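You operate a simulated robot arm through the tools that you are given. There is no shell and no other tool. Be economical: measure what you need, move in short steps, check, and stop when the job is done.

Carry out the task below with a simulated robot arm. There is one attempt and no reset: what you move stays moved.

TASK
Put things in order on the worktop over the cooker bay. At the end: the red soup tin from the worktop over the cooker bay stands on top of the orange book (marked "HILLS"); the clear glass from the worktop over the cooker bay stands where the teal plastic block stood; the teal plastic block from the worktop over the cooker bay stands where the white palm brush stood; the green scrubber stands where the clear glass stood; the white palm brush stands where the red soup tin stood; whatever was shut is shut again. Leave all else as you found it, and nothing knocked over.
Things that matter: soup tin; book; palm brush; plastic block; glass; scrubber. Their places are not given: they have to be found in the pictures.

It is judged by the outcome, as a careful person would: the job done as asked, and still so three seconds after it is handed in. It fails if anything else is knocked over, pushed out of place, dropped, spilled or broken.

THE ROBOT
A 7-joint arm with a two-finger parallel gripper, fixed in place. Base frame: the origin is at the foot of the arm, x ahead of it, y to its left, z up; the work surface is at about z = 910. Lengths are in mm, angles in degrees, forces in N, time in s.
With the tool pointing down near the work surface it reaches from about 280 to 680 mm from the base axis. Its first joint turns from -66.0 to 66.0 degrees. Payload 1.57 kg.
Tool frame: the origin (TCP) lies between the finger pads and is the grasp point; the fingertips stand 30 mm ahead of it; z points along the fingers, y is the line along which they close. The gripper opens to 110 mm. The fingers are 24 mm wide and 12 mm thick; the gripper's body (48 by 112 mm) begins 78 mm behind the TCP.
Orientation is told as [roll, pitch, yaw] about the base's x, y, z axes, in that order, counted from this pose: with the fingers straight down and closing along the base's y, the tool's x points along the base's -x, its y along +y and its z along -z.

THE INTERFACE
- The arm moves only by the tool jog_arm. Its arguments are lists of equal length, an entry for each row: "rot": the turn, a rotation vector about the base's x, y, z in units of 45 degrees (1.0 is 45 degrees), a list of three; "travel": the shift along the base's x, y, z in units of 400 mm (1.0 is 400 mm), a list of three; "claw": the closure in counts, from 0 (fully open) to 255 (shut). In form: {"rot": [[wx, wy, wz], ...], "travel": [[dx, dy, dz], ...], "claw": [claw, ...]}. A call has 1 to 20 rows; each row is the pose to reach, as a shift and turn from the pose commanded when the call began. A call with a number of a shift or a turn outside -1 to 1 is refused whole. A row lasts 0.2 s, in which the tool goes at most 50 mm and 8.6 degrees; a call with a longer step from one row to the next is refused whole, and so is a gripper value outside its range. A pose out of reach is approached as far as the arm can. The call stops where the force on the tool passes 40 N (or 10 N more than at its start, if that is more) or the arm is blocked; 0.2 s more then pass. The fingers move at their own pace (about 108 mm/s each) and stop on an object; they squeeze with about 43 N. The grip force told is the motor's: it shows also when the fingers shut on nothing. Time passes only in rows, and 0.2 s behind the last, so rows that repeat a pose let the fingers close. It gives the time, the measured TCP pose, the force on the tool (base axes), the opening and the grip force at its end, in the units of the frame above (readings bear some noise).
- Cameras (640 x 400 px; columns grow to the right, rows downward): "scene" is fixed at [168.9, -383.2, 1415.3]; the picture's right is [0.81, -0.58, 0.00], its down [-0.23, -0.33, -0.92] and it looks along [0.53, 0.75, -0.40] (base axes); focal length 346 px, centre (320, 200). "wrist" rides on the gripper at [-36, 0, -80] in the tool frame; the picture's right is [0.00, -1.00, 0.00], its down [0.97, 0.00, -0.24] and it looks along [0.24, 0.00, 0.97] (tool axes); focal length 218 px, centre (320, 200).
- snapshot(camera): a new picture of that camera. No time passes.
- pixel_to_xyz(camera, pixels): for up to 12 pixels [column, row] of the newest picture of that camera ("zoom" is the newest enlarged one), the place [x, y, z] in the base frame of the surface seen there, good to about 2 mm, but the place of the scene camera against the robot may be out by one fixed shift of up to 12 mm in any direction. No time passes.
- enlarge(camera, box): a new picture of the part [left, top, right, bottom] of that camera's present view, enlarged. No time passes.
- sign_off(): hands the job in; it is judged then, once.

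Work in short steps. Measure before you move; look again where a grasp or a placing could have gone wrong, and mend it. You have 80 turns and 46 pictures in all, those below and enlarged ones among them. Open the gripper and draw the arm clear of the work before you hand the job in, unless the task says otherwise; then end with one line.

The tools are called after ">>>" as a command line: name --argument value ..., lists and objects as JSON in quotes. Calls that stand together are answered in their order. jog_arm: Moves the arm, as the interface text tells. Its arguments: {"type":"object","properties":{"rot":{"type":"array","items":{"type":"array","items":{"type":"number"}}},"travel":{"type":"array","items":{"type":"array","items":{"type":"number"}}},"claw":{"type":"array","items":{"type":"number"}}},"required":["rot","travel","claw"]} The other tools are called the same way: snapshot (camera) takes a picture; pixel_to_xyz (camera, pixels) gives the place of the surface under pixels of a picture; enlarge (camera, box) takes an enlarged picture of a part of a camera's view; sign_off () hands the job in.

At the start:

```text
time_s: 0.0
tool_pos: [392.8, 3.0, 1246.4]
tool_rot: [0.0, 0.0, 0.0]
contact_force: [-0.4, -0.7, -0.4]
finger_gap: 110.0
finger_force: 0.1
```

scene: 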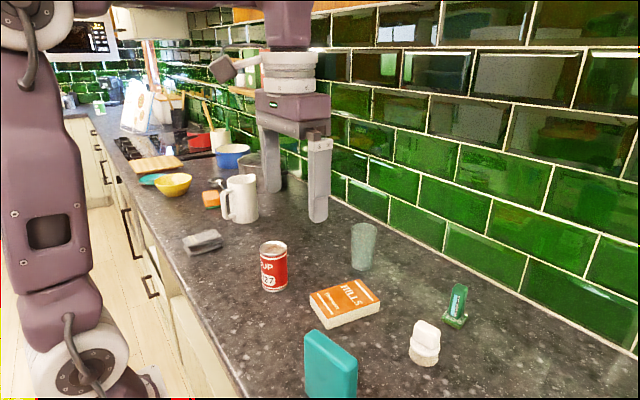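
wrist: 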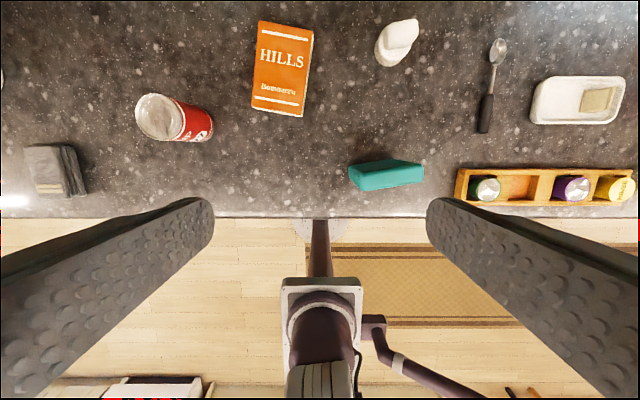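

I'll measure the objects in both start pictures and get an enlarged view of the scene.

>>> enlarge --camera "scene" --box '[170, 200, 490, 400]'

>>> pixel_to_xyz --camera "wrist" --pixels '[[158, 118], [195, 122], [262, 22], [312, 30], [301, 116], [253, 106], [402, 32], [388, 52], [352, 172], [422, 165], [390, 185], [385, 165]]'

>>> pixel_to_xyz --camera "scene" --pixels '[[273, 246], [273, 285], [363, 265], [363, 228], [457, 320], [460, 290], [425, 325], [424, 355], [330, 340], [340, 375], [345, 300], [205, 240]]'

```text
2.00 times, centred on (330, 300) of scene
```

zoom: 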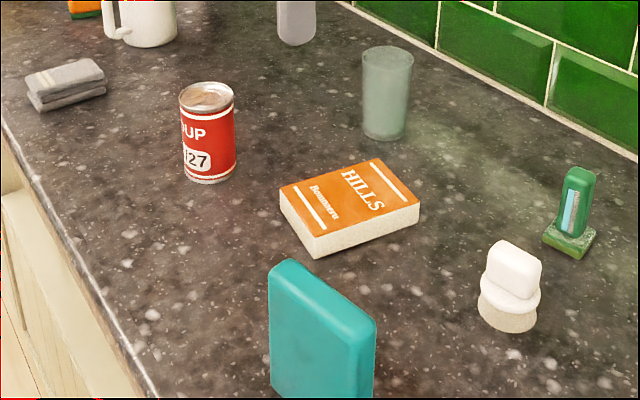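

```text
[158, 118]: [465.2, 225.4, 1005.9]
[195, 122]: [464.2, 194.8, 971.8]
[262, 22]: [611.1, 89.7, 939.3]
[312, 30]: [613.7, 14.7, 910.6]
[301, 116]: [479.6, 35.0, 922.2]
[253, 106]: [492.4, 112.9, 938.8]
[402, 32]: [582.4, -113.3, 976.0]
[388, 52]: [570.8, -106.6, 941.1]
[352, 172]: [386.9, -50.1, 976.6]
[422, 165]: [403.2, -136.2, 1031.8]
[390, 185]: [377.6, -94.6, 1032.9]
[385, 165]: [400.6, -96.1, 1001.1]
```

```text
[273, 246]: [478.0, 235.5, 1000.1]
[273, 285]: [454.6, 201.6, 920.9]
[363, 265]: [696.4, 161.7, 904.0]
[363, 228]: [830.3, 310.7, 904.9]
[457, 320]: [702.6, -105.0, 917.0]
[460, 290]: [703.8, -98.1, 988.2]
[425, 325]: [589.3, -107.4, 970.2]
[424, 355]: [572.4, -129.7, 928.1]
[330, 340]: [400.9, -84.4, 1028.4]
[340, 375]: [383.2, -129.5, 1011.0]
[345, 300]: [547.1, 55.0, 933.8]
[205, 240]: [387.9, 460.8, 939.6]
```

Tin is near (465,212), book near (548,62), brush near (577,-110), block near (392,-95). The scrubber and glass are far out. I'll move the camera ahead for an overhead look at everything.

>>> jog_arm --rot '[[0, 0, 0], [0, 0, 0], [0, 0, 0], [0, 0, 0], [0, 0, 0]]' --travel '[[0.1, 0.01, 0], [0.2, 0.02, 0], [0.3, 0.03, 0], [0.4, 0.05, 0], [0.4, 0.05, 0]]' --claw '[0, 0, 0, 0, 0]'

>>> snapshot --camera "wrist"

```text
time_s: 1.2
tool_pos: [552.6, 21.4, 1247.0]
tool_rot: [0.0, 0.1, 0.0]
contact_force: [-0.6, -0.1, -0.6]
finger_gap: 109.8
finger_force: 0.0
```

```text
42 pictures are left
```

wrist: 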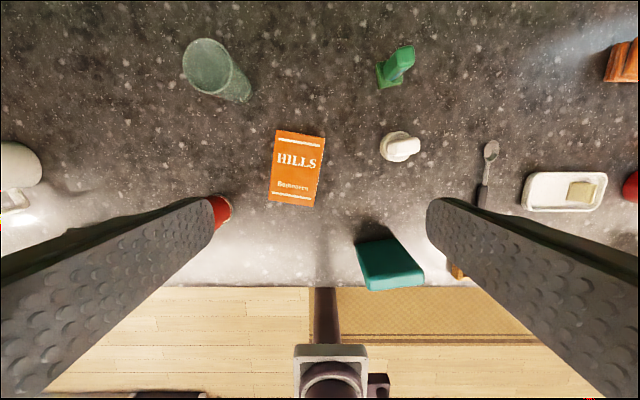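

>>> enlarge --camera "wrist" --box '[160, 20, 480, 220]'

>>> pixel_to_xyz --camera "wrist" --pixels '[[278, 132], [323, 138], [314, 204], [271, 199], [242, 95], [208, 66], [389, 147], [409, 146], [380, 88], [403, 78], [406, 52], [218, 210]]'

>>> pixel_to_xyz --camera "wrist" --pixels '[[358, 245], [396, 239], [422, 270], [370, 288], [420, 281], [366, 276], [380, 64], [395, 162], [385, 135], [252, 98], [222, 103], [240, 105]]'

```text
2.00 times, centred on (320, 120) of wrist
```

zoom: 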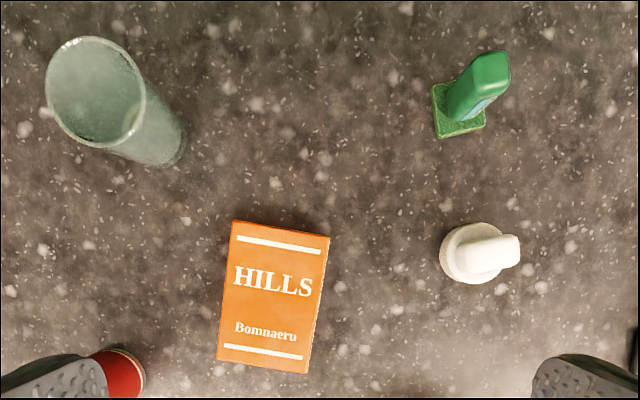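

```text
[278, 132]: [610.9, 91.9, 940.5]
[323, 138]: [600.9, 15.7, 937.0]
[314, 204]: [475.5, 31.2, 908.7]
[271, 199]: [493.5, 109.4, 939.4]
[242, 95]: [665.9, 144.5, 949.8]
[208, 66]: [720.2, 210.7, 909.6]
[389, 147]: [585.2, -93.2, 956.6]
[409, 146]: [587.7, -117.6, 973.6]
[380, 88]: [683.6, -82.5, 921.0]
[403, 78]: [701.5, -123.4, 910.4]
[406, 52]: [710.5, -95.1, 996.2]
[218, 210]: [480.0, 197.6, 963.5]
```

```text
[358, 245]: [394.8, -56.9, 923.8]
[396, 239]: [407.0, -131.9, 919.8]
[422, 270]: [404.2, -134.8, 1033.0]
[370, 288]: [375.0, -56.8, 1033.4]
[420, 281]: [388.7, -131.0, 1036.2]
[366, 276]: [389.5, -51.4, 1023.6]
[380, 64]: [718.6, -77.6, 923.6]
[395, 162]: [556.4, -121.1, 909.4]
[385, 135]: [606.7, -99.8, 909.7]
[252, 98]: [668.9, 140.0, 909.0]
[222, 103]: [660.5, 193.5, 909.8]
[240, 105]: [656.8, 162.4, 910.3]
```

Book top centre ≈ (546,62,939), long axis about -8° from x. Now over the tin for a close view.

>>> jog_arm --rot '[[0, 0, 0], [0, 0, 0], [0, 0, 0], [0, 0, 0], [0, 0, 0], [0, 0, 0]]' --travel '[[-0.044, 0.0945, -0.048], [-0.088, 0.189, -0.096], [-0.132, 0.2835, -0.144], [-0.176, 0.378, -0.192], [-0.22, 0.4725, -0.24], [-0.22, 0.4725, -0.24]]' --claw '[0, 0, 0, 0, 0, 0]'

>>> snapshot --camera "wrist"

```text
time_s: 2.6
tool_pos: [465.4, 213.2, 1150.0]
tool_rot: [0.0, 0.0, 0.0]
contact_force: [0.5, -0.4, 1.0]
finger_gap: 109.9
finger_force: 0.0
```

```text
40 pictures are left
```

wrist: 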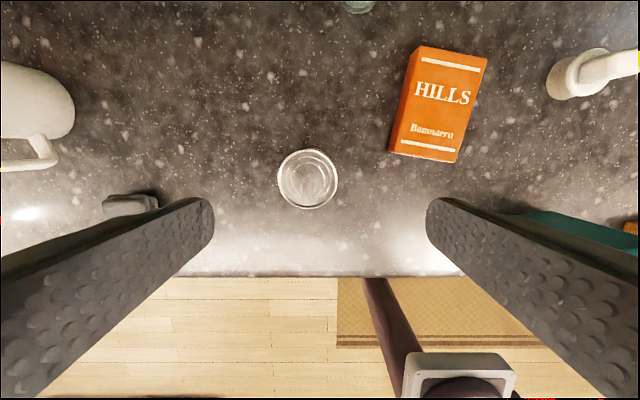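

>>> pixel_to_xyz --camera "wrist" --pixels '[[308, 178], [280, 179], [336, 178], [308, 150], [308, 207], [300, 180], [418, 48], [486, 59], [457, 161], [400, 148], [393, 150]]'

```text
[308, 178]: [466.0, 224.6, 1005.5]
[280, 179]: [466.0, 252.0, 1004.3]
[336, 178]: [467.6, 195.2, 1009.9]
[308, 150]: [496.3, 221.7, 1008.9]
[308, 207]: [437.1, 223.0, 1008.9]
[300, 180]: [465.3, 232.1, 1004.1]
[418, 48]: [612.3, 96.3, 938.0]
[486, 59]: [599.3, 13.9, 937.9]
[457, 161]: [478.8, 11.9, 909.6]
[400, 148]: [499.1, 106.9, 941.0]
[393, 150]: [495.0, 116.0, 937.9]
```

Tin top centre ≈ (466.5, 223.5, 1009), radius ≈31. Descend to z=962 and grip.

>>> jog_arm --rot '[[0, 0, 0], [0, 0, 0], [0, 0, 0], [0, 0, 0], [0, 0, 0], [0, 0, 0], [0, 0, 0], [0, 0, 0], [0, 0, 0], [0, 0, 0]]' --travel '[[0.003, 0.026, 0], [0.003, 0.026, -0.1], [0.003, 0.026, -0.2], [0.003, 0.026, -0.3], [0.003, 0.026, -0.4], [0.003, 0.026, -0.47], [0.003, 0.026, -0.47], [0.003, 0.026, -0.47], [0.003, 0.026, -0.47], [0.003, 0.026, -0.47]]' --claw '[0, 0, 0, 0, 0, 0, 150, 255, 255, 255]'

```text
time_s: 4.8
tool_pos: [467.2, 221.4, 962.8]
tool_rot: [0.0, -0.1, 0.1]
contact_force: [-0.3, 0.8, -0.6]
finger_gap: 59.4
finger_force: 43.0
```

Held (gap 59.4). Lift 100 mm, carry over the book and lower to about 2 mm above contact.

>>> jog_arm --rot '[[0, 0, 0], [0, 0, 0], [0, 0, 0], [0, 0, 0], [0, 0, 0], [0, 0, 0], [0, 0, 0], [0, 0, 0], [0, 0, 0], [0, 0, 0], [0, 0, 0], [0, 0, 0], [0, 0, 0]]' --travel '[[0, 0, 0.08], [0, 0, 0.17], [0, 0, 0.25], [0.04, -0.08, 0.25], [0.08, -0.16, 0.25], [0.12, -0.24, 0.25], [0.16, -0.32, 0.25], [0.2, -0.4, 0.25], [0.2, -0.4, 0.25], [0.2, -0.4, 0.16], [0.2, -0.4, 0.1], [0.2, -0.4, 0.085], [0.2, -0.4, 0.085]]' --claw '[255, 255, 255, 255, 255, 255, 255, 255, 255, 255, 255, 255, 255]'

>>> enlarge --camera "scene" --box '[240, 200, 480, 350]'

```text
time_s: 7.1
tool_pos: [548.5, 60.9, 1030.1]
tool_rot: [0.1, -0.5, 0.0]
contact_force: [-7.6, -2.1, 16.1]
finger_gap: 59.0
finger_force: 43.0
stopped in row 11: the force on the tool passed its limit (the readings are from after the stop); the commanded pose is now the measured one
```

```text
2.67 times, centred on (360, 275) of scene
```

zoom: 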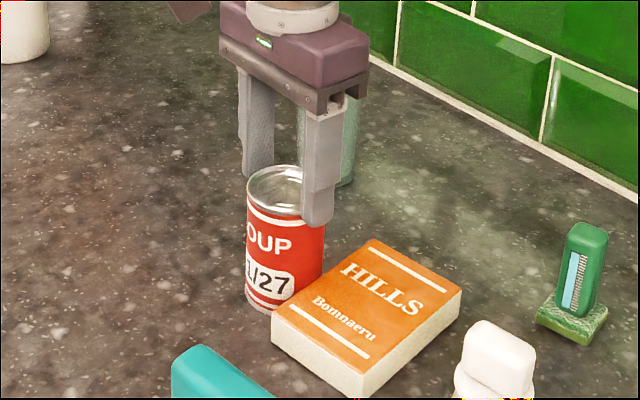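

The tin slipped in the fingers, and the book has been pushed (it is now near scene (377,316)). I'll measure the present state before doing anything.

>>> pixel_to_xyz --camera "zoom" --pixels '[[270, 185], [285, 205], [275, 300], [255, 290], [370, 241], [461, 290], [368, 370], [273, 318], [270, 240], [262, 308]]'

>>> snapshot --camera "wrist"

```text
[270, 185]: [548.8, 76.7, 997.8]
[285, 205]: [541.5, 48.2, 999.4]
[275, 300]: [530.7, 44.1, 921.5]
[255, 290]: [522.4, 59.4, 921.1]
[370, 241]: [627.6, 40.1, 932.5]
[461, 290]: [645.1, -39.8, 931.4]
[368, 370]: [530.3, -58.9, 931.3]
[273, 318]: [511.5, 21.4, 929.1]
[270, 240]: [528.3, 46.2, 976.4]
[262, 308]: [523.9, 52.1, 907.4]
```

```text
38 pictures are left
```

wrist: 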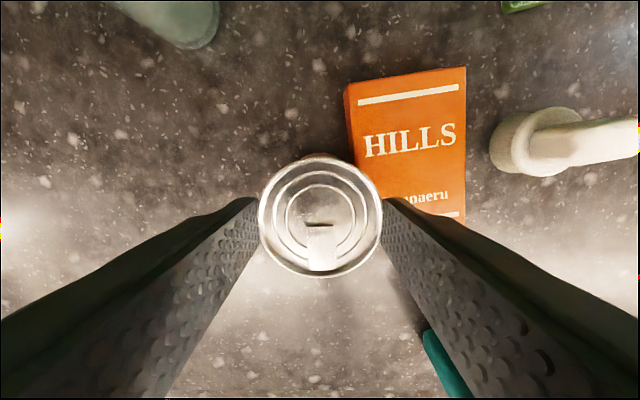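

The tin stands on the counter beside the book, held only by its rim. I'll check its centre, then release and regrip lower but above the book top.

>>> pixel_to_xyz --camera "wrist" --pixels '[[320, 160], [320, 274], [262, 216], [378, 216], [320, 190], [347, 82], [465, 68], [465, 222], [340, 195], [352, 145]]'

>>> jog_arm --rot '[[0, 0, 0], [0, 0, 0], [0, 0, 0], [0, 0, 0]]' --travel '[[0, 0, 0], [0, 0, 0], [0, 0, 0], [0, 0, 0]]' --claw '[100, 80, 80, 80]'

>>> snapshot --camera "wrist"

```text
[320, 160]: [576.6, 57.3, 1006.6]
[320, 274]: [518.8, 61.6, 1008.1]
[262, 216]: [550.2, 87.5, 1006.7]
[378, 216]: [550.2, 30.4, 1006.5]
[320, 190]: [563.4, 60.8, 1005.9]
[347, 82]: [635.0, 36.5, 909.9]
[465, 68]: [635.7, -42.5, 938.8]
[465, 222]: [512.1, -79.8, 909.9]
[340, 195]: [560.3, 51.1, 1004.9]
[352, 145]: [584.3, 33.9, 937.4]
```

```text
time_s: 8.1
tool_pos: [548.9, 59.7, 1026.8]
tool_rot: [0.1, -0.5, 0.1]
contact_force: [0.3, -0.3, 0.7]
finger_gap: 75.6
finger_force: 0.1
```

```text
37 pictures are left
```

wrist: 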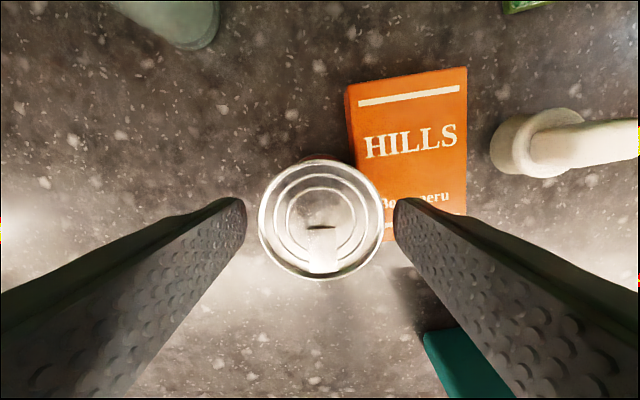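

Tin stands upright at (548,59). Lower 48 mm, close, and lift slowly by 20 mm as a slip test.

>>> jog_arm --rot '[[0, 0, 0], [0, 0, 0], [0, 0, 0], [0, 0, 0], [0, 0, 0], [0, 0, 0], [0, 0, 0], [0, 0, 0], [0, 0, 0], [0, 0, 0], [0, 0, 0], [0, 0, 0], [0, 0, 0]]' --travel '[[0, 0, -0.06], [0, 0, -0.12], [0, 0, -0.12], [0, 0, -0.12], [0, 0, -0.12], [0, 0, -0.12], [0, 0, -0.115], [0, 0, -0.11], [0, 0, -0.105], [0, 0, -0.1], [0, 0, -0.09], [0, 0, -0.08], [0, 0, -0.07]]' --claw '[80, 80, 120, 255, 255, 255, 255, 255, 255, 255, 255, 255, 255]'

>>> snapshot --camera "wrist"

```text
time_s: 10.9
tool_pos: [548.4, 60.8, 1000.3]
tool_rot: [0.1, -0.5, 0.1]
contact_force: [-0.3, 0.9, -3.0]
finger_gap: 59.2
finger_force: 42.5
```

```text
36 pictures are left
```

wrist: 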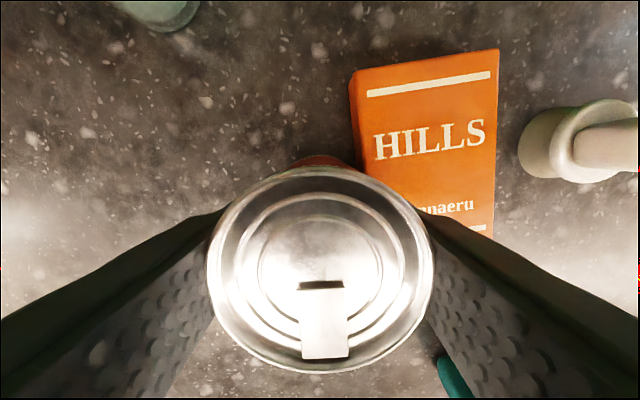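

>>> pixel_to_xyz --camera "wrist" --pixels '[[320, 220], [250, 270], [390, 270], [320, 172], [320, 370]]'

```text
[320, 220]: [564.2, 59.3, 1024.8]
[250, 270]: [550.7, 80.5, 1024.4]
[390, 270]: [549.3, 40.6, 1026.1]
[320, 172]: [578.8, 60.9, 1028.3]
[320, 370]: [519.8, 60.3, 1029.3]
```

The tin rose without slipping (top 1028), so slow motion works. I'll carry it slowly +y by 130 mm to a free spot at (548,190) and set it down there for now.

>>> jog_arm --rot '[[0, 0, 0], [0, 0, 0], [0, 0, 0], [0, 0, 0], [0, 0, 0], [0, 0, 0], [0, 0, 0], [0, 0, 0], [0, 0, 0], [0, 0, 0], [0, 0, 0], [0, 0, 0], [0, 0, 0], [0, 0, 0], [0, 0, 0], [0, 0, 0], [0, 0, 0]]' --travel '[[0, 0.01, 0], [0, 0.03, 0], [0, 0.06, 0], [0, 0.095, 0], [0, 0.13, 0], [0, 0.165, 0], [0, 0.2, 0], [0, 0.235, 0], [0, 0.27, 0], [0, 0.3, 0], [0, 0.32, 0], [0, 0.325, 0], [0, 0.325, -0.015], [0, 0.325, -0.03], [0, 0.325, -0.04], [0, 0.325, -0.048], [0, 0.325, -0.052]]' --claw '[255, 255, 255, 255, 255, 255, 255, 255, 255, 255, 255, 255, 255, 255, 255, 255, 255]'

>>> snapshot --camera "wrist"

```text
time_s: 14.5
tool_pos: [548.3, 190.5, 982.6]
tool_rot: [0.2, -0.8, 0.1]
contact_force: [-8.3, 0.1, 32.4]
finger_gap: 58.8
finger_force: 43.4
```

```text
35 pictures are left
```

wrist: 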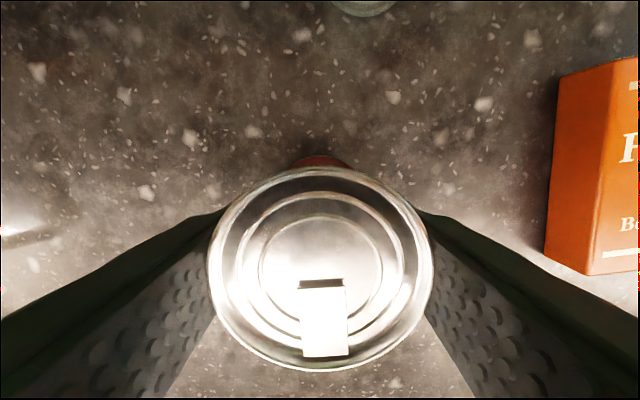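

Touching the counter (32 N up). Release to a moderate gap and rise, then look at the book from above.

>>> jog_arm --rot '[[0, 0, 0], [0, 0, 0], [0, 0, 0], [0, 0, 0], [0, 0, 0], [0, 0, 0], [0, 0, 0], [0, 0, 0], [0, 0, 0], [0, 0, 0], [0, 0, 0]]' --travel '[[0, 0, 0.01], [0, 0, 0.01], [0, 0, 0.01], [0, 0, 0.06], [0, 0, 0.14], [0, 0, 0.24], [0, 0, 0.34], [0.03, -0.1, 0.4], [0.06, -0.2, 0.42], [0.06, -0.3, 0.42], [0.06, -0.4, 0.42]]' --claw '[80, 0, 0, 0, 0, 0, 0, 0, 0, 0, 0]'

>>> snapshot --camera "wrist"

```text
time_s: 16.9
tool_pos: [572.1, 30.5, 1146.1]
tool_rot: [0.1, -0.5, 0.1]
contact_force: [0.4, -0.2, -0.5]
finger_gap: 109.7
finger_force: 0.1
```

```text
34 pictures are left
```

wrist: 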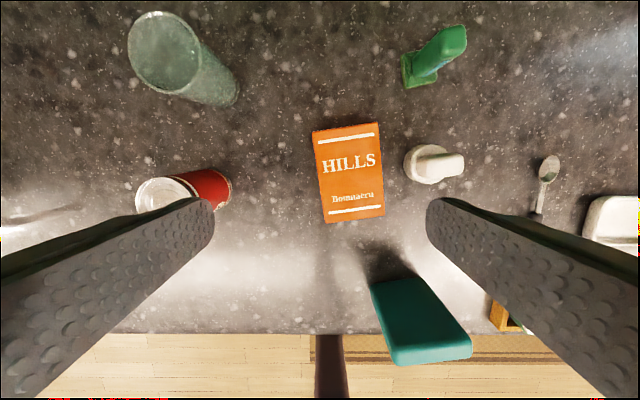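

>>> pixel_to_xyz --camera "wrist" --pixels '[[315, 132], [377, 125], [383, 213], [327, 220], [320, 178], [382, 170], [345, 127], [355, 216], [350, 170], [419, 163], [165, 195], [424, 146]]'

>>> enlarge --camera "wrist" --box '[280, 100, 480, 240]'

```text
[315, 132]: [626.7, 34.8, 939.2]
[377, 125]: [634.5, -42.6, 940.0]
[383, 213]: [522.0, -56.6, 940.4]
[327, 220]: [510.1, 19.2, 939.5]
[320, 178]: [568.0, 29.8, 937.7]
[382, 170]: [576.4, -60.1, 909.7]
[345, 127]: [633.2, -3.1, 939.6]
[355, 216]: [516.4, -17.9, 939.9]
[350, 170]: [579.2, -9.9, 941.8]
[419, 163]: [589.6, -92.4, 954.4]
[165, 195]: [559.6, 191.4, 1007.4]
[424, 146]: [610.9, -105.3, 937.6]
```

```text
2.86 times, centred on (380, 170) of wrist
```

zoom: 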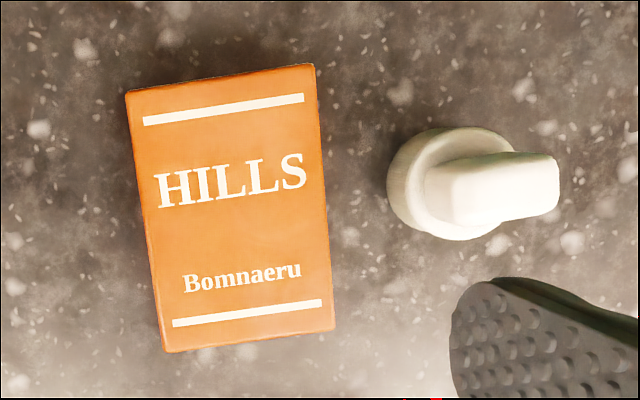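

Book is now at centre (573,-11), yaw +7°; it was at (547,63), yaw -8°. I'll grasp it across its width with a reduced opening (brush edge at y≈-90).

>>> jog_arm --rot '[[0, 0, 0.08], [0, 0, 0.156], [0, 0, 0.156], [0, 0, 0.156], [0, 0, 0.156], [0, 0, 0.156], [0, 0, 0.156], [0, 0, 0.156], [0, 0, 0.156], [0, 0, 0.156], [0, 0, 0.156], [0, 0, 0.156]]' --travel '[[-0.02, -0.05, 0], [-0.034, -0.109, -0.05], [-0.034, -0.109, -0.15], [-0.034, -0.109, -0.25], [-0.034, -0.109, -0.35], [-0.034, -0.109, -0.43], [-0.034, -0.109, -0.47], [-0.034, -0.109, -0.5], [-0.034, -0.109, -0.5], [-0.034, -0.109, -0.5], [-0.034, -0.109, -0.5], [-0.034, -0.109, -0.5]]' --claw '[30, 30, 30, 30, 30, 30, 30, 30, 60, 255, 255, 255]'

>>> snapshot --camera "wrist"

```text
time_s: 19.5
tool_pos: [559.1, -14.2, 947.5]
tool_rot: [0.0, -0.5, 7.1]
contact_force: [-0.5, 1.0, -0.4]
finger_gap: 84.6
finger_force: 43.4
```

```text
32 pictures are left
```

wrist: 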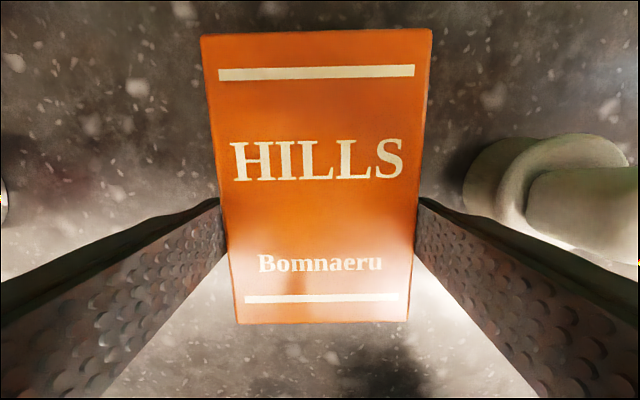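

Book is firmly held (gap 84.6). Lift about 6 mm and carry it slowly back to its original pose.

>>> jog_arm --rot '[[0, 0, 0], [0, 0, 0], [0, 0, 0], [0, 0, -0.033], [0, 0, -0.067], [0, 0, -0.1], [0, 0, -0.134], [0, 0, -0.168], [0, 0, -0.202], [0, 0, -0.235], [0, 0, -0.27], [0, 0, -0.3], [0, 0, -0.336], [0, 0, -0.336], [0, 0, -0.336], [0, 0, -0.336]]' --travel '[[0, 0, 0.007], [0, 0, 0.014], [0, 0.008, 0.02], [-0.007, 0.02, 0.02], [-0.014, 0.04, 0.02], [-0.02, 0.06, 0.02], [-0.027, 0.08, 0.02], [-0.034, 0.1, 0.02], [-0.04, 0.12, 0.02], [-0.047, 0.14, 0.02], [-0.054, 0.16, 0.02], [-0.06, 0.18, 0.02], [-0.067, 0.198, 0.02], [-0.067, 0.198, 0.013], [-0.067, 0.198, 0.007], [-0.067, 0.198, 0.002]]' --claw '[255, 255, 255, 255, 255, 255, 255, 255, 255, 255, 255, 255, 255, 255, 255, 255]'

```text
time_s: 22.9
tool_pos: [531.5, 65.4, 948.2]
tool_rot: [0.1, -0.6, -8.0]
contact_force: [-0.6, -0.5, -1.0]
finger_gap: 84.3
finger_force: 43.3
```

>>> jog_arm --rot '[[0, 0, 0], [0, 0, 0], [0, 0, 0], [0, 0, 0], [0, 0, 0], [0, 0, 0], [0, 0, 0], [0, 0, 0.09], [0, 0, 0.178], [0, 0, 0.178]]' --travel '[[0, 0, -0.002], [0, 0, -0.002], [0, 0, -0.002], [0, 0, 0.05], [0, 0, 0.15], [0, 0, 0.27], [0, 0, 0.39], [0, 0, 0.5], [0.03, 0, 0.5], [0.04, 0, 0.5]]' --claw '[30, 30, 30, 30, 30, 30, 30, 30, 0, 0]'

>>> snapshot --camera "wrist"

```text
time_s: 25.1
tool_pos: [547.6, 66.4, 1148.7]
tool_rot: [0.2, -0.6, 0.0]
contact_force: [0.2, 0.3, -0.7]
finger_gap: 109.9
finger_force: 0.1
```

```text
31 pictures are left
```

wrist: 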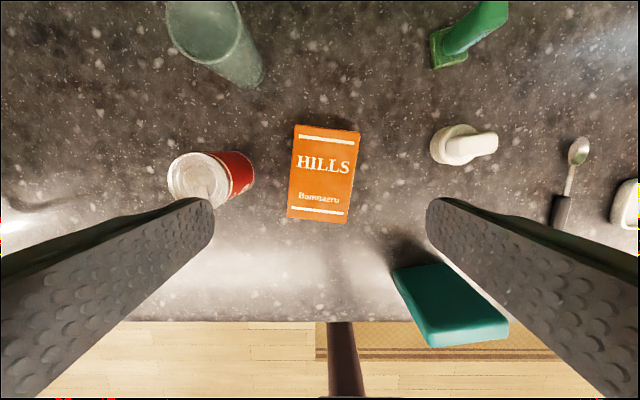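

>>> pixel_to_xyz --camera "wrist" --pixels '[[296, 127], [359, 133], [346, 221], [288, 214], [323, 175], [199, 154], [199, 208], [171, 182], [226, 181], [262, 85], [243, 88], [225, 80]]'

>>> enlarge --camera "wrist" --box '[150, 0, 350, 125]'

```text
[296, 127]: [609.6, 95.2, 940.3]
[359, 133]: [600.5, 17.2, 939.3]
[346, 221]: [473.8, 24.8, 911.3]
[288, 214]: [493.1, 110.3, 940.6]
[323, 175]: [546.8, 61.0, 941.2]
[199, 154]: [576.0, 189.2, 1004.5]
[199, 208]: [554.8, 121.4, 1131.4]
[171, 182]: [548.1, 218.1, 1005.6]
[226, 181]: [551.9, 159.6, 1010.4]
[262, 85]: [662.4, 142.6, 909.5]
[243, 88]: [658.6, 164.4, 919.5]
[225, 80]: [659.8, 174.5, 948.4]
```

```text
3.20 times, centred on (250, 62) of wrist
```

zoom: 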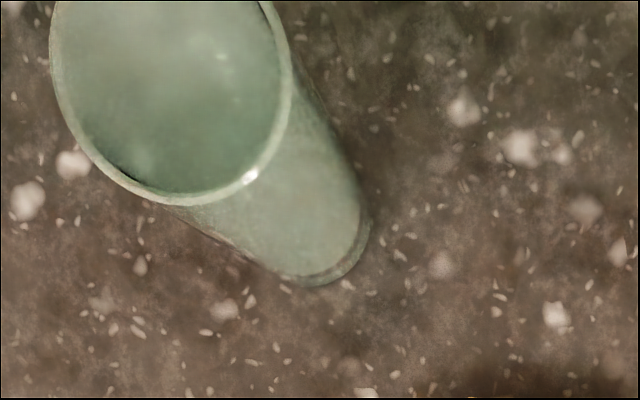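

Book is back within ~2 mm of its old corners. Now over the tin at (548.5,189), grip low, and lift slowly.

>>> jog_arm --rot '[[0, 0, 0], [0, 0, 0], [0, 0, 0], [0, 0, 0], [0, 0, 0], [0, 0, 0], [0, 0, 0], [0, 0, 0], [0, 0, 0], [0, 0, 0], [0, 0, 0], [0, 0, 0], [0, 0, 0], [0, 0, 0], [0, 0, 0], [0, 0, 0], [0, 0, 0], [0, 0, 0]]' --travel '[[0, 0.1, 0], [0, 0.2, 0], [0.002, 0.3065, 0], [0.002, 0.3065, -0.1], [0.002, 0.3065, -0.2], [0.002, 0.3065, -0.3], [0.002, 0.3065, -0.4], [0.002, 0.3065, -0.46], [0.002, 0.3065, -0.46], [0.002, 0.3065, -0.46], [0.002, 0.3065, -0.46], [0.002, 0.3065, -0.46], [0.002, 0.3065, -0.46], [0.002, 0.3065, -0.45], [0.002, 0.3065, -0.435], [0.002, 0.3065, -0.42], [0.002, 0.3065, -0.4], [0.002, 0.3065, -0.38]]' --claw '[0, 0, 0, 0, 0, 0, 0, 0, 120, 255, 255, 255, 255, 255, 255, 255, 255, 255]'

>>> snapshot --camera "wrist"

>>> pixel_to_xyz --camera "wrist" --pixels '[[320, 220], [280, 250], [360, 250]]'

```text
time_s: 28.9
tool_pos: [548.9, 188.5, 995.7]
tool_rot: [0.2, -0.6, 0.0]
contact_force: [-0.1, -0.2, -2.5]
finger_gap: 59.5
finger_force: 42.7
```

```text
29 pictures are left
```

wrist: 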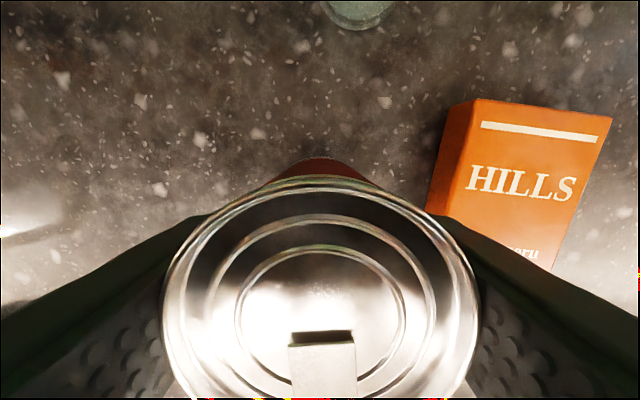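

```text
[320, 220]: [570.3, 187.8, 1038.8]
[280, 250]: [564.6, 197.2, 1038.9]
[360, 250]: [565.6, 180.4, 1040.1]
```

Tin is up 33 mm with no slip. Lift a further 28 mm slowly, then carry over the book.

>>> jog_arm --rot '[[0, 0, 0], [0, 0, 0], [0, 0, 0], [0, 0, 0], [0, 0, 0], [0, 0, 0], [0, 0, 0], [0, 0, 0], [0, 0, 0], [0, 0, 0], [0, 0, 0], [0, 0, 0], [0, 0, 0], [0, 0, 0], [0, 0, 0], [0, 0, 0], [0, 0, 0], [0, 0, 0], [0, 0, 0]]' --travel '[[0, 0, 0.01], [0, 0, 0.025], [0, 0, 0.045], [0, 0, 0.06], [0, 0, 0.07], [0, -0.01, 0.07], [0, -0.03, 0.07], [0, -0.055, 0.07], [0, -0.085, 0.07], [0, -0.115, 0.07], [0, -0.145, 0.07], [0, -0.175, 0.07], [0, -0.205, 0.07], [0, -0.235, 0.07], [0, -0.265, 0.07], [0, -0.29, 0.07], [0, -0.308, 0.07], [0, -0.315, 0.07], [0, -0.315, 0.07]]' --claw '[255, 255, 255, 255, 255, 255, 255, 255, 255, 255, 255, 255, 255, 255, 255, 255, 255, 255, 255]'

>>> enlarge --camera "scene" --box '[240, 180, 480, 330]'

```text
time_s: 32.9
tool_pos: [548.4, 63.9, 1024.2]
tool_rot: [0.1, -0.5, -0.1]
contact_force: [-0.2, -0.2, -3.2]
finger_gap: 59.3
finger_force: 42.8
```

```text
2.67 times, centred on (360, 255) of scene
```

zoom: 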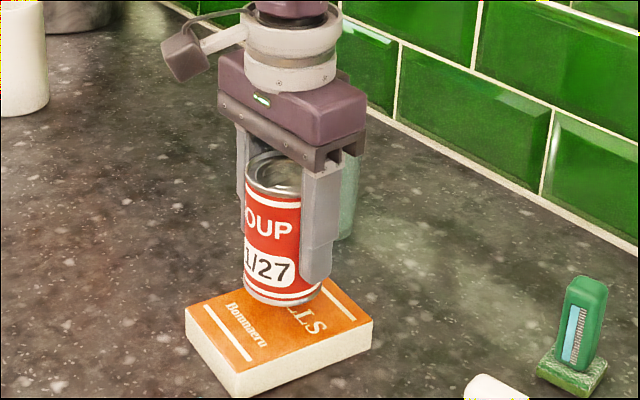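

Tin hangs cleanly ~30 mm above the book. Lower slowly.

>>> jog_arm --rot '[[0, 0, 0], [0, 0, 0], [0, 0, 0], [0, 0, 0], [0, 0, 0], [0, 0, 0], [0, 0, 0]]' --travel '[[0, 0, -0.015], [0, 0, -0.03], [0, 0, -0.045], [0, 0, -0.055], [0, 0, -0.062], [0, 0, -0.067], [0, 0, -0.07]]' --claw '[255, 255, 255, 255, 255, 255, 255]'

```text
time_s: 34.5
tool_pos: [548.2, 63.9, 996.0]
tool_rot: [0.1, -0.6, 0.0]
contact_force: [-0.3, -0.5, -3.5]
finger_gap: 59.7
finger_force: 43.2
```

>>> jog_arm --rot '[[0, 0, 0], [0, 0, 0], [0, 0, 0]]' --travel '[[0, 0, -0.003], [0, 0, -0.005], [0, 0, -0.007]]' --claw '[255, 255, 255]'

```text
time_s: 35.3
tool_pos: [549.2, 61.4, 993.1]
tool_rot: [0.1, -0.7, -0.1]
contact_force: [-2.9, 0.4, 6.7]
finger_gap: 59.4
finger_force: 43.0
```

Touching the book (6.7 N up). Release, rise straight up, and move over the brush.

>>> jog_arm --rot '[[0, 0, 0], [0, 0, 0], [0, 0, 0], [0, 0, 0], [0, 0, 0], [0, 0, 0], [0, 0, 0], [0, 0, 0], [0.0, 0, 0], [0, 0, 0], [0, 0, 0], [0, 0, 0]]' --travel '[[0, 0, 0], [0, 0, 0], [0, 0, 0], [0, 0, 0.05], [0, 0, 0.15], [0, 0, 0.25], [0, 0, 0.35], [0.02, -0.1, 0.35], [0.04, -0.2, 0.35], [0.06, -0.3, 0.35], [0.08, -0.4, 0.35], [0.08, -0.42, 0.35]]' --claw '[120, 60, 0, 0, 0, 0, 0, 0, 0, 0, 0, 0]'

>>> snapshot --camera "wrist"

```text
time_s: 37.9
tool_pos: [581.7, -105.9, 1134.3]
tool_rot: [0.1, -0.5, 0.0]
contact_force: [-0.4, 0.3, -0.3]
finger_gap: 110.1
finger_force: 0.0
```

```text
27 pictures are left
```

wrist: 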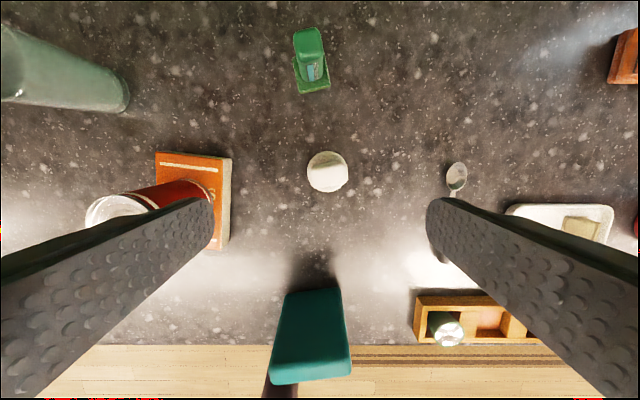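

>>> enlarge --camera "wrist" --box '[240, 0, 400, 220]'

>>> pixel_to_xyz --camera "wrist" --pixels '[[327, 171], [308, 173], [347, 173], [327, 153], [327, 190], [327, 180], [312, 72], [308, 35], [298, 92], [329, 87], [294, 62], [322, 62]]'

>>> pixel_to_xyz --camera "wrist" --pixels '[[290, 295], [338, 291], [346, 374], [274, 380], [288, 325], [340, 330], [296, 36], [321, 34], [322, 50], [300, 55], [314, 164], [340, 162]]'

```text
1.82 times, centred on (320, 110) of wrist
```

zoom: 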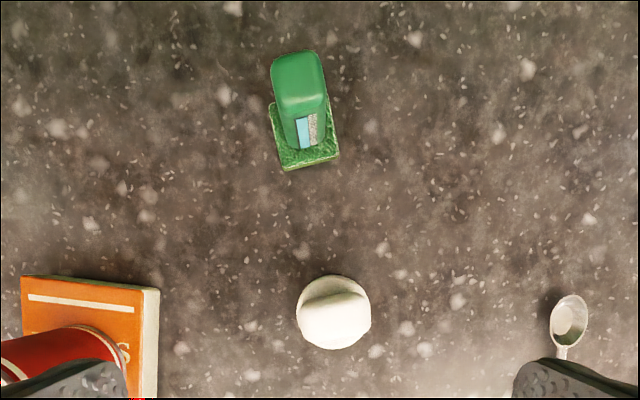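

```text
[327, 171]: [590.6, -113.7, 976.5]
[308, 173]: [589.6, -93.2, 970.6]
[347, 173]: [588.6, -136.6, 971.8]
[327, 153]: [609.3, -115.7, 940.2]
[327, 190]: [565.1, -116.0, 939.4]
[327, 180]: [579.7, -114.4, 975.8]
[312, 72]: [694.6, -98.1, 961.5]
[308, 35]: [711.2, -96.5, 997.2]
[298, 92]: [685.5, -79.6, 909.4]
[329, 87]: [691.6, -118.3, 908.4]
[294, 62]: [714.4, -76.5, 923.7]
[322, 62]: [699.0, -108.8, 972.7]
```

```text
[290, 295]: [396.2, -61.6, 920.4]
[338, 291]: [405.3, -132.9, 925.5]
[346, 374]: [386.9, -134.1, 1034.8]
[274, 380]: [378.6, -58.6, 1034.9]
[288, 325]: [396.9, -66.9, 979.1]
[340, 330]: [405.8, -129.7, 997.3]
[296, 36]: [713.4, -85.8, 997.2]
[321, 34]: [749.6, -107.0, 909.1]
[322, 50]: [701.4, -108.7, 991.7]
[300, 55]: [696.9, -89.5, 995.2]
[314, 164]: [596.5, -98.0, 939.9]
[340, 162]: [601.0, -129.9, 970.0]
```

Brush: base disc centre (587,-115), top 976, handle ~43 mm long near y with ~11° yaw. I'll grip along its length, and lift slowly.

>>> jog_arm --rot '[[0, 0, 0.12], [0, 0, 0.24], [0, 0, 0.24], [0, 0, 0.24], [0, 0, 0.24], [0, 0, 0.24], [0, 0, 0.24], [0, 0, 0.24], [0, 0, 0.24], [0, 0, 0.24], [0, 0, 0.24], [0, 0, 0.24], [0, 0, 0.24], [0, 0, 0.24], [0, 0, 0.24], [0, 0, 0.24], [0, 0, 0.24]]' --travel '[[0.016, -0.023, 0], [0.016, -0.023, -0.1], [0.016, -0.023, -0.2], [0.016, -0.023, -0.3], [0.016, -0.023, -0.4], [0.016, -0.023, -0.448], [0.016, -0.023, -0.448], [0.016, -0.023, -0.448], [0.016, -0.023, -0.448], [0.016, -0.023, -0.448], [0.016, -0.023, -0.448], [0.016, -0.023, -0.448], [0.016, -0.023, -0.44], [0.016, -0.023, -0.425], [0.016, -0.023, -0.405], [0.016, -0.023, -0.385], [0.016, -0.023, -0.365]]' --claw '[0, 0, 0, 0, 0, 0, 60, 120, 180, 255, 255, 255, 255, 255, 255, 255, 255]'

>>> snapshot --camera "wrist"

```text
time_s: 41.5
tool_pos: [586.6, -113.6, 987.8]
tool_rot: [0.1, -0.5, 10.8]
contact_force: [0.2, 0.0, -0.1]
finger_gap: 50.4
finger_force: 43.0
```

```text
25 pictures are left
```

wrist: 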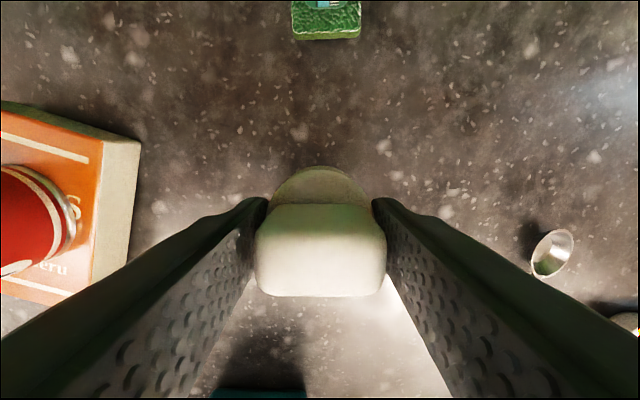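

>>> jog_arm --rot '[[0, 0, 0], [0, 0, 0], [0, 0, 0], [0, 0, 0], [0, 0, 0], [0, 0, 0], [0, 0, 0], [0, 0, 0], [0, 0, 0]]' --travel '[[0, 0, 0.02], [0, 0, 0.055], [0, 0, 0.095], [0, 0, 0.135], [0, 0, 0.175], [0, 0, 0.215], [0, 0, 0.255], [0, 0, 0.29], [0, 0, 0.31]]' --claw '[255, 255, 255, 255, 255, 255, 255, 255, 255]'

>>> snapshot --camera "wrist"

>>> pixel_to_xyz --camera "wrist" --pixels '[[320, 250], [290, 230], [350, 230], [320, 180]]'

```text
time_s: 43.5
tool_pos: [587.1, -114.1, 1112.0]
tool_rot: [0.1, -0.6, 10.8]
contact_force: [0.7, -0.7, -0.9]
finger_gap: 50.3
finger_force: 42.9
```

```text
24 pictures are left
```

wrist: 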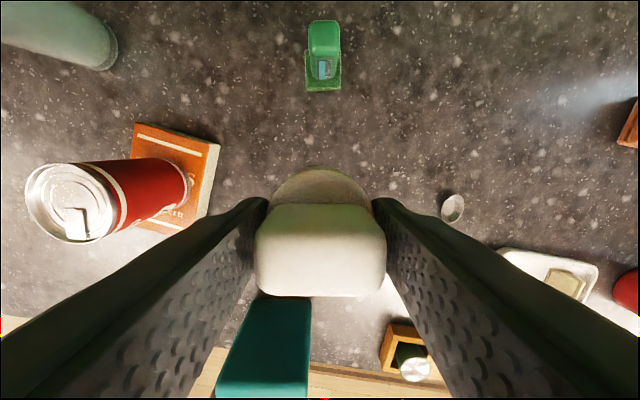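

```text
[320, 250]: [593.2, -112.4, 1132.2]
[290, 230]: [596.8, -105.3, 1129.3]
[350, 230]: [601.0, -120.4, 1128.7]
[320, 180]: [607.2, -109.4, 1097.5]
```

Brush held without slip; bottom at ~1067 clears the tin. Carry to the tin's old spot (466.5,223.5).

>>> jog_arm --rot '[[0, 0, 0], [0, 0, 0], [0, 0, 0], [0, 0, 0], [0, 0, 0], [0, 0, 0], [0, 0, 0], [0, 0, 0], [0, 0, 0], [0, 0, 0], [0, 0, 0], [0, 0, 0], [0, 0, 0], [0, 0, 0], [0, 0, 0], [0, 0, 0], [0, 0, 0]]' --travel '[[-0.01, 0.028, 0], [-0.025, 0.07, 0], [-0.045, 0.126, 0], [-0.066, 0.185, 0], [-0.088, 0.247, 0], [-0.11, 0.309, 0], [-0.132, 0.371, 0], [-0.154, 0.433, 0], [-0.176, 0.495, 0], [-0.198, 0.556, 0], [-0.22, 0.618, 0], [-0.242, 0.68, 0], [-0.264, 0.742, 0], [-0.282, 0.792, 0], [-0.294, 0.826, 0], [-0.3, 0.843, 0], [-0.3, 0.843, 0]]' --claw '[255, 255, 255, 255, 255, 255, 255, 255, 255, 255, 255, 255, 255, 255, 255, 255, 255]'

>>> jog_arm --rot '[[0, 0, 0], [0, 0, 0], [0, 0, 0], [0, 0, 0], [0, 0, 0], [0, 0, 0], [0, 0, 0], [0, 0, 0], [0, 0, 0]]' --travel '[[0, 0, -0.04], [0, 0, -0.1], [0, 0, -0.16], [0, 0, -0.22], [0, 0, -0.28], [0, 0, -0.33], [0, 0, -0.36], [0, 0, -0.375], [0, 0, -0.385]]' --claw '[255, 255, 255, 255, 255, 255, 255, 255, 255]'

```text
time_s: 47.1
tool_pos: [466.7, 222.4, 1112.8]
tool_rot: [0.1, -0.6, 10.8]
contact_force: [-0.5, -0.2, -0.9]
finger_gap: 50.3
finger_force: 43.3
```

```text
time_s: 49.1
tool_pos: [467.5, 222.7, 957.2]
tool_rot: [0.1, -0.6, 10.8]
contact_force: [1.0, 0.4, -1.0]
finger_gap: 50.3
finger_force: 43.2
```

Just above the counter; lower the last 2–3 mm to touch, then release.

>>> jog_arm --rot '[[0, 0, 0], [0, 0, 0], [0, 0, 0]]' --travel '[[0, 0, -0.003], [0, 0, -0.005], [0, 0, -0.006]]' --claw '[255, 255, 255]'

```text
time_s: 49.9
tool_pos: [467.1, 223.0, 955.8]
tool_rot: [0.0, -0.6, 10.9]
contact_force: [0.0, -0.3, -0.3]
finger_gap: 50.5
finger_force: 42.5
```

>>> jog_arm --rot '[[0, 0, 0], [0, 0, 0], [0, 0, 0], [0, 0, 0], [0, 0, 0], [0, 0, 0], [0, 0, 0], [0, 0, 0], [0, 0, 0], [0, 0, -0.06], [0, 0, -0.12], [0, 0, -0.18], [0, 0, -0.24], [0, 0, -0.24], [0, 0, -0.24], [0, 0, -0.24], [0, 0, -0.24]]' --travel '[[0, 0, -0.001], [0, 0, -0.001], [0, 0, -0.001], [0, 0, 0.04], [0, 0, 0.12], [0, 0, 0.22], [0, 0, 0.32], [0, 0, 0.42], [0, 0, 0.52], [-0.02, -0.1, 0.52], [-0.04, -0.2, 0.52], [-0.06, -0.3, 0.52], [-0.08, -0.4, 0.52], [-0.1, -0.5, 0.52], [-0.12, -0.6, 0.52], [-0.15, -0.7, 0.52], [-0.17, -0.795, 0.52]]' --claw '[120, 60, 0, 0, 0, 0, 0, 0, 0, 0, 0, 0, 0, 0, 0, 0, 0]'

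>>> snapshot --camera "wrist"

>>> snapshot --camera "scene"

```text
time_s: 53.5
tool_pos: [399.3, -94.6, 1163.0]
tool_rot: [0.1, -0.6, 0.0]
contact_force: [0.1, -1.3, -0.6]
finger_gap: 110.0
finger_force: 0.0
```

```text
23 pictures are left
```

wrist: 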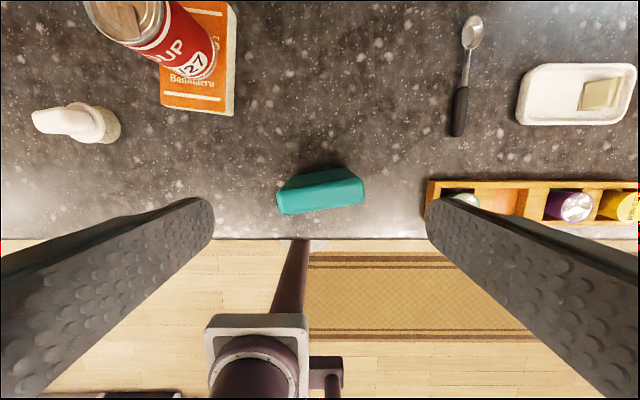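

```text
22 pictures are left
```

scene: 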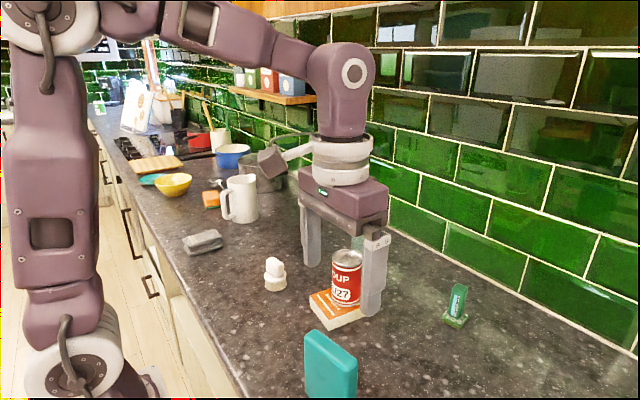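

>>> pixel_to_xyz --camera "wrist" --pixels '[[281, 210], [360, 201], [281, 195], [360, 183], [320, 198], [320, 208], [320, 190], [286, 184], [348, 171], [275, 200], [330, 172], [300, 182]]'

>>> enlarge --camera "wrist" --box '[250, 150, 390, 240]'

```text
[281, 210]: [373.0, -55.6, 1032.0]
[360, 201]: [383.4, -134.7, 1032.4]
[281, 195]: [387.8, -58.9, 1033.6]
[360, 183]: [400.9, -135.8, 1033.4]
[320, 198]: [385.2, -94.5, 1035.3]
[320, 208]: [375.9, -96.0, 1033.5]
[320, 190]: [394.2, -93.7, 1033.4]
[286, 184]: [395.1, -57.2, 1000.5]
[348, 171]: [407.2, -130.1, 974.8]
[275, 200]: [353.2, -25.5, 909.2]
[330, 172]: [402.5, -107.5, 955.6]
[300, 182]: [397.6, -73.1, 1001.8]
```

```text
4.44 times, centred on (320, 195) of wrist
```

zoom: 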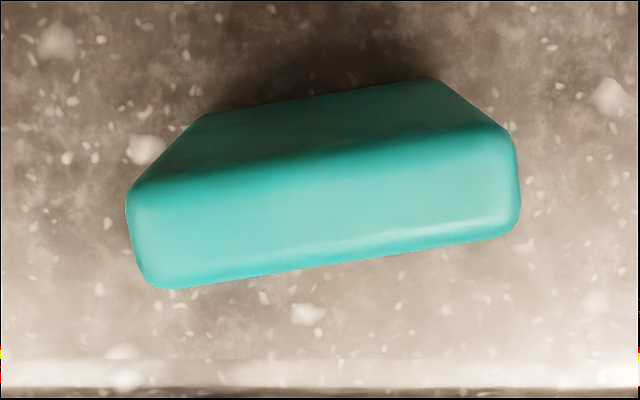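

Teal block: centre (387,-97.5), about 86×28, yaw ≈ +9.4°, top 1034. Grip across its width at z=985 and lift slowly.

>>> jog_arm --rot '[[0, 0, 0.1], [0, 0, 0.209], [0, 0, 0.209], [0, 0, 0.209], [0, 0, 0.209], [0, 0, 0.209], [0, 0, 0.209], [0, 0, 0.209], [0, 0, 0.209], [0, 0, 0.209], [0, 0, 0.209], [0, 0, 0.209], [0, 0, 0.209], [0, 0, 0.209], [0, 0, 0.209], [0, 0, 0.209]]' --travel '[[-0.015, -0.003, 0], [-0.031, -0.007, 0], [-0.031, -0.007, -0.1], [-0.031, -0.007, -0.2], [-0.031, -0.007, -0.28], [-0.031, -0.007, -0.34], [-0.031, -0.007, -0.4], [-0.031, -0.007, -0.445], [-0.031, -0.007, -0.445], [-0.031, -0.007, -0.445], [-0.031, -0.007, -0.445], [-0.031, -0.007, -0.445], [-0.031, -0.007, -0.437], [-0.031, -0.007, -0.42], [-0.031, -0.007, -0.4], [-0.031, -0.007, -0.375]]' --claw '[0, 0, 0, 0, 0, 0, 0, 0, 30, 60, 255, 255, 255, 255, 255, 255]'

>>> snapshot --camera "wrist"

>>> pixel_to_xyz --camera "wrist" --pixels '[[320, 270], [260, 270], [380, 270], [320, 300]]'

```text
time_s: 56.9
tool_pos: [387.1, -97.6, 1013.3]
tool_rot: [0.1, -0.5, 9.4]
contact_force: [0.8, -0.8, -3.1]
finger_gap: 89.8
finger_force: 43.6
```

```text
20 pictures are left
```

wrist: 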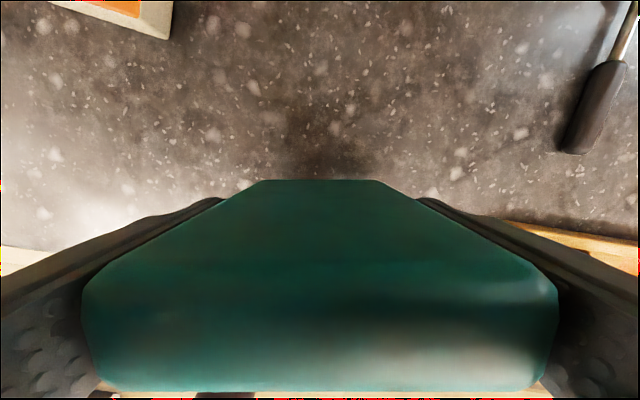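

```text
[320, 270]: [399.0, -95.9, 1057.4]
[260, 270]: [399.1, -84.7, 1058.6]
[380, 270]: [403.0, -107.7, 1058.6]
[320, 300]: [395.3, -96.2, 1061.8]
```

Held, up 28 mm. Carry to the brush's old spot (587,-115) and lower to just above contact.

>>> jog_arm --rot '[[0, 0, 0], [0, 0, 0], [0, 0, 0], [0, 0, 0], [0, 0, 0], [0, 0, 0], [0, 0, 0], [0, 0, 0], [0, 0, 0], [0, 0, 0], [0, 0, 0], [0, 0, 0], [0, 0, 0], [0, 0, 0], [0, 0, 0], [0, 0, 0], [0, 0, 0], [0, 0, 0], [0, 0, 0]]' --travel '[[0.01, 0, 0.01], [0.03, -0.002, 0.02], [0.06, -0.005, 0.02], [0.1, -0.009, 0.02], [0.14, -0.012, 0.02], [0.18, -0.016, 0.02], [0.22, -0.019, 0.02], [0.26, -0.023, 0.02], [0.3, -0.026, 0.02], [0.34, -0.03, 0.02], [0.38, -0.033, 0.02], [0.42, -0.037, 0.02], [0.46, -0.04, 0.02], [0.485, -0.042, 0.02], [0.5, -0.044, 0.02], [0.5, -0.044, 0.0], [0.5, -0.044, -0.03], [0.5, -0.044, -0.055], [0.5, -0.044, -0.064]]' --claw '[255, 255, 255, 255, 255, 255, 255, 255, 255, 255, 255, 255, 255, 255, 255, 255, 255, 255, 255]'

```text
time_s: 60.9
tool_pos: [587.2, -115.5, 985.7]
tool_rot: [0.1, -0.5, 9.4]
contact_force: [0.3, 0.8, -2.5]
finger_gap: 89.8
finger_force: 42.6
```

>>> jog_arm --rot '[[0, 0, 0], [0, 0, 0]]' --travel '[[0, 0, -0.003], [0, 0, -0.005]]' --claw '[255, 255]'

```text
time_s: 61.5
tool_pos: [587.1, -116.2, 985.7]
tool_rot: [0.1, -0.6, 9.5]
contact_force: [-0.6, 0.6, -2.6]
finger_gap: 90.0
finger_force: 42.6
```

>>> jog_arm --rot '[[0, 0, 0], [0, 0, 0]]' --travel '[[0, 0, -0.003], [0, 0, -0.005]]' --claw '[255, 255]'

```text
time_s: 62.1
tool_pos: [587.5, -116.7, 985.0]
tool_rot: [0.0, -0.7, 9.4]
contact_force: [-5.9, 5.2, 27.0]
finger_gap: 90.0
finger_force: 43.1
```

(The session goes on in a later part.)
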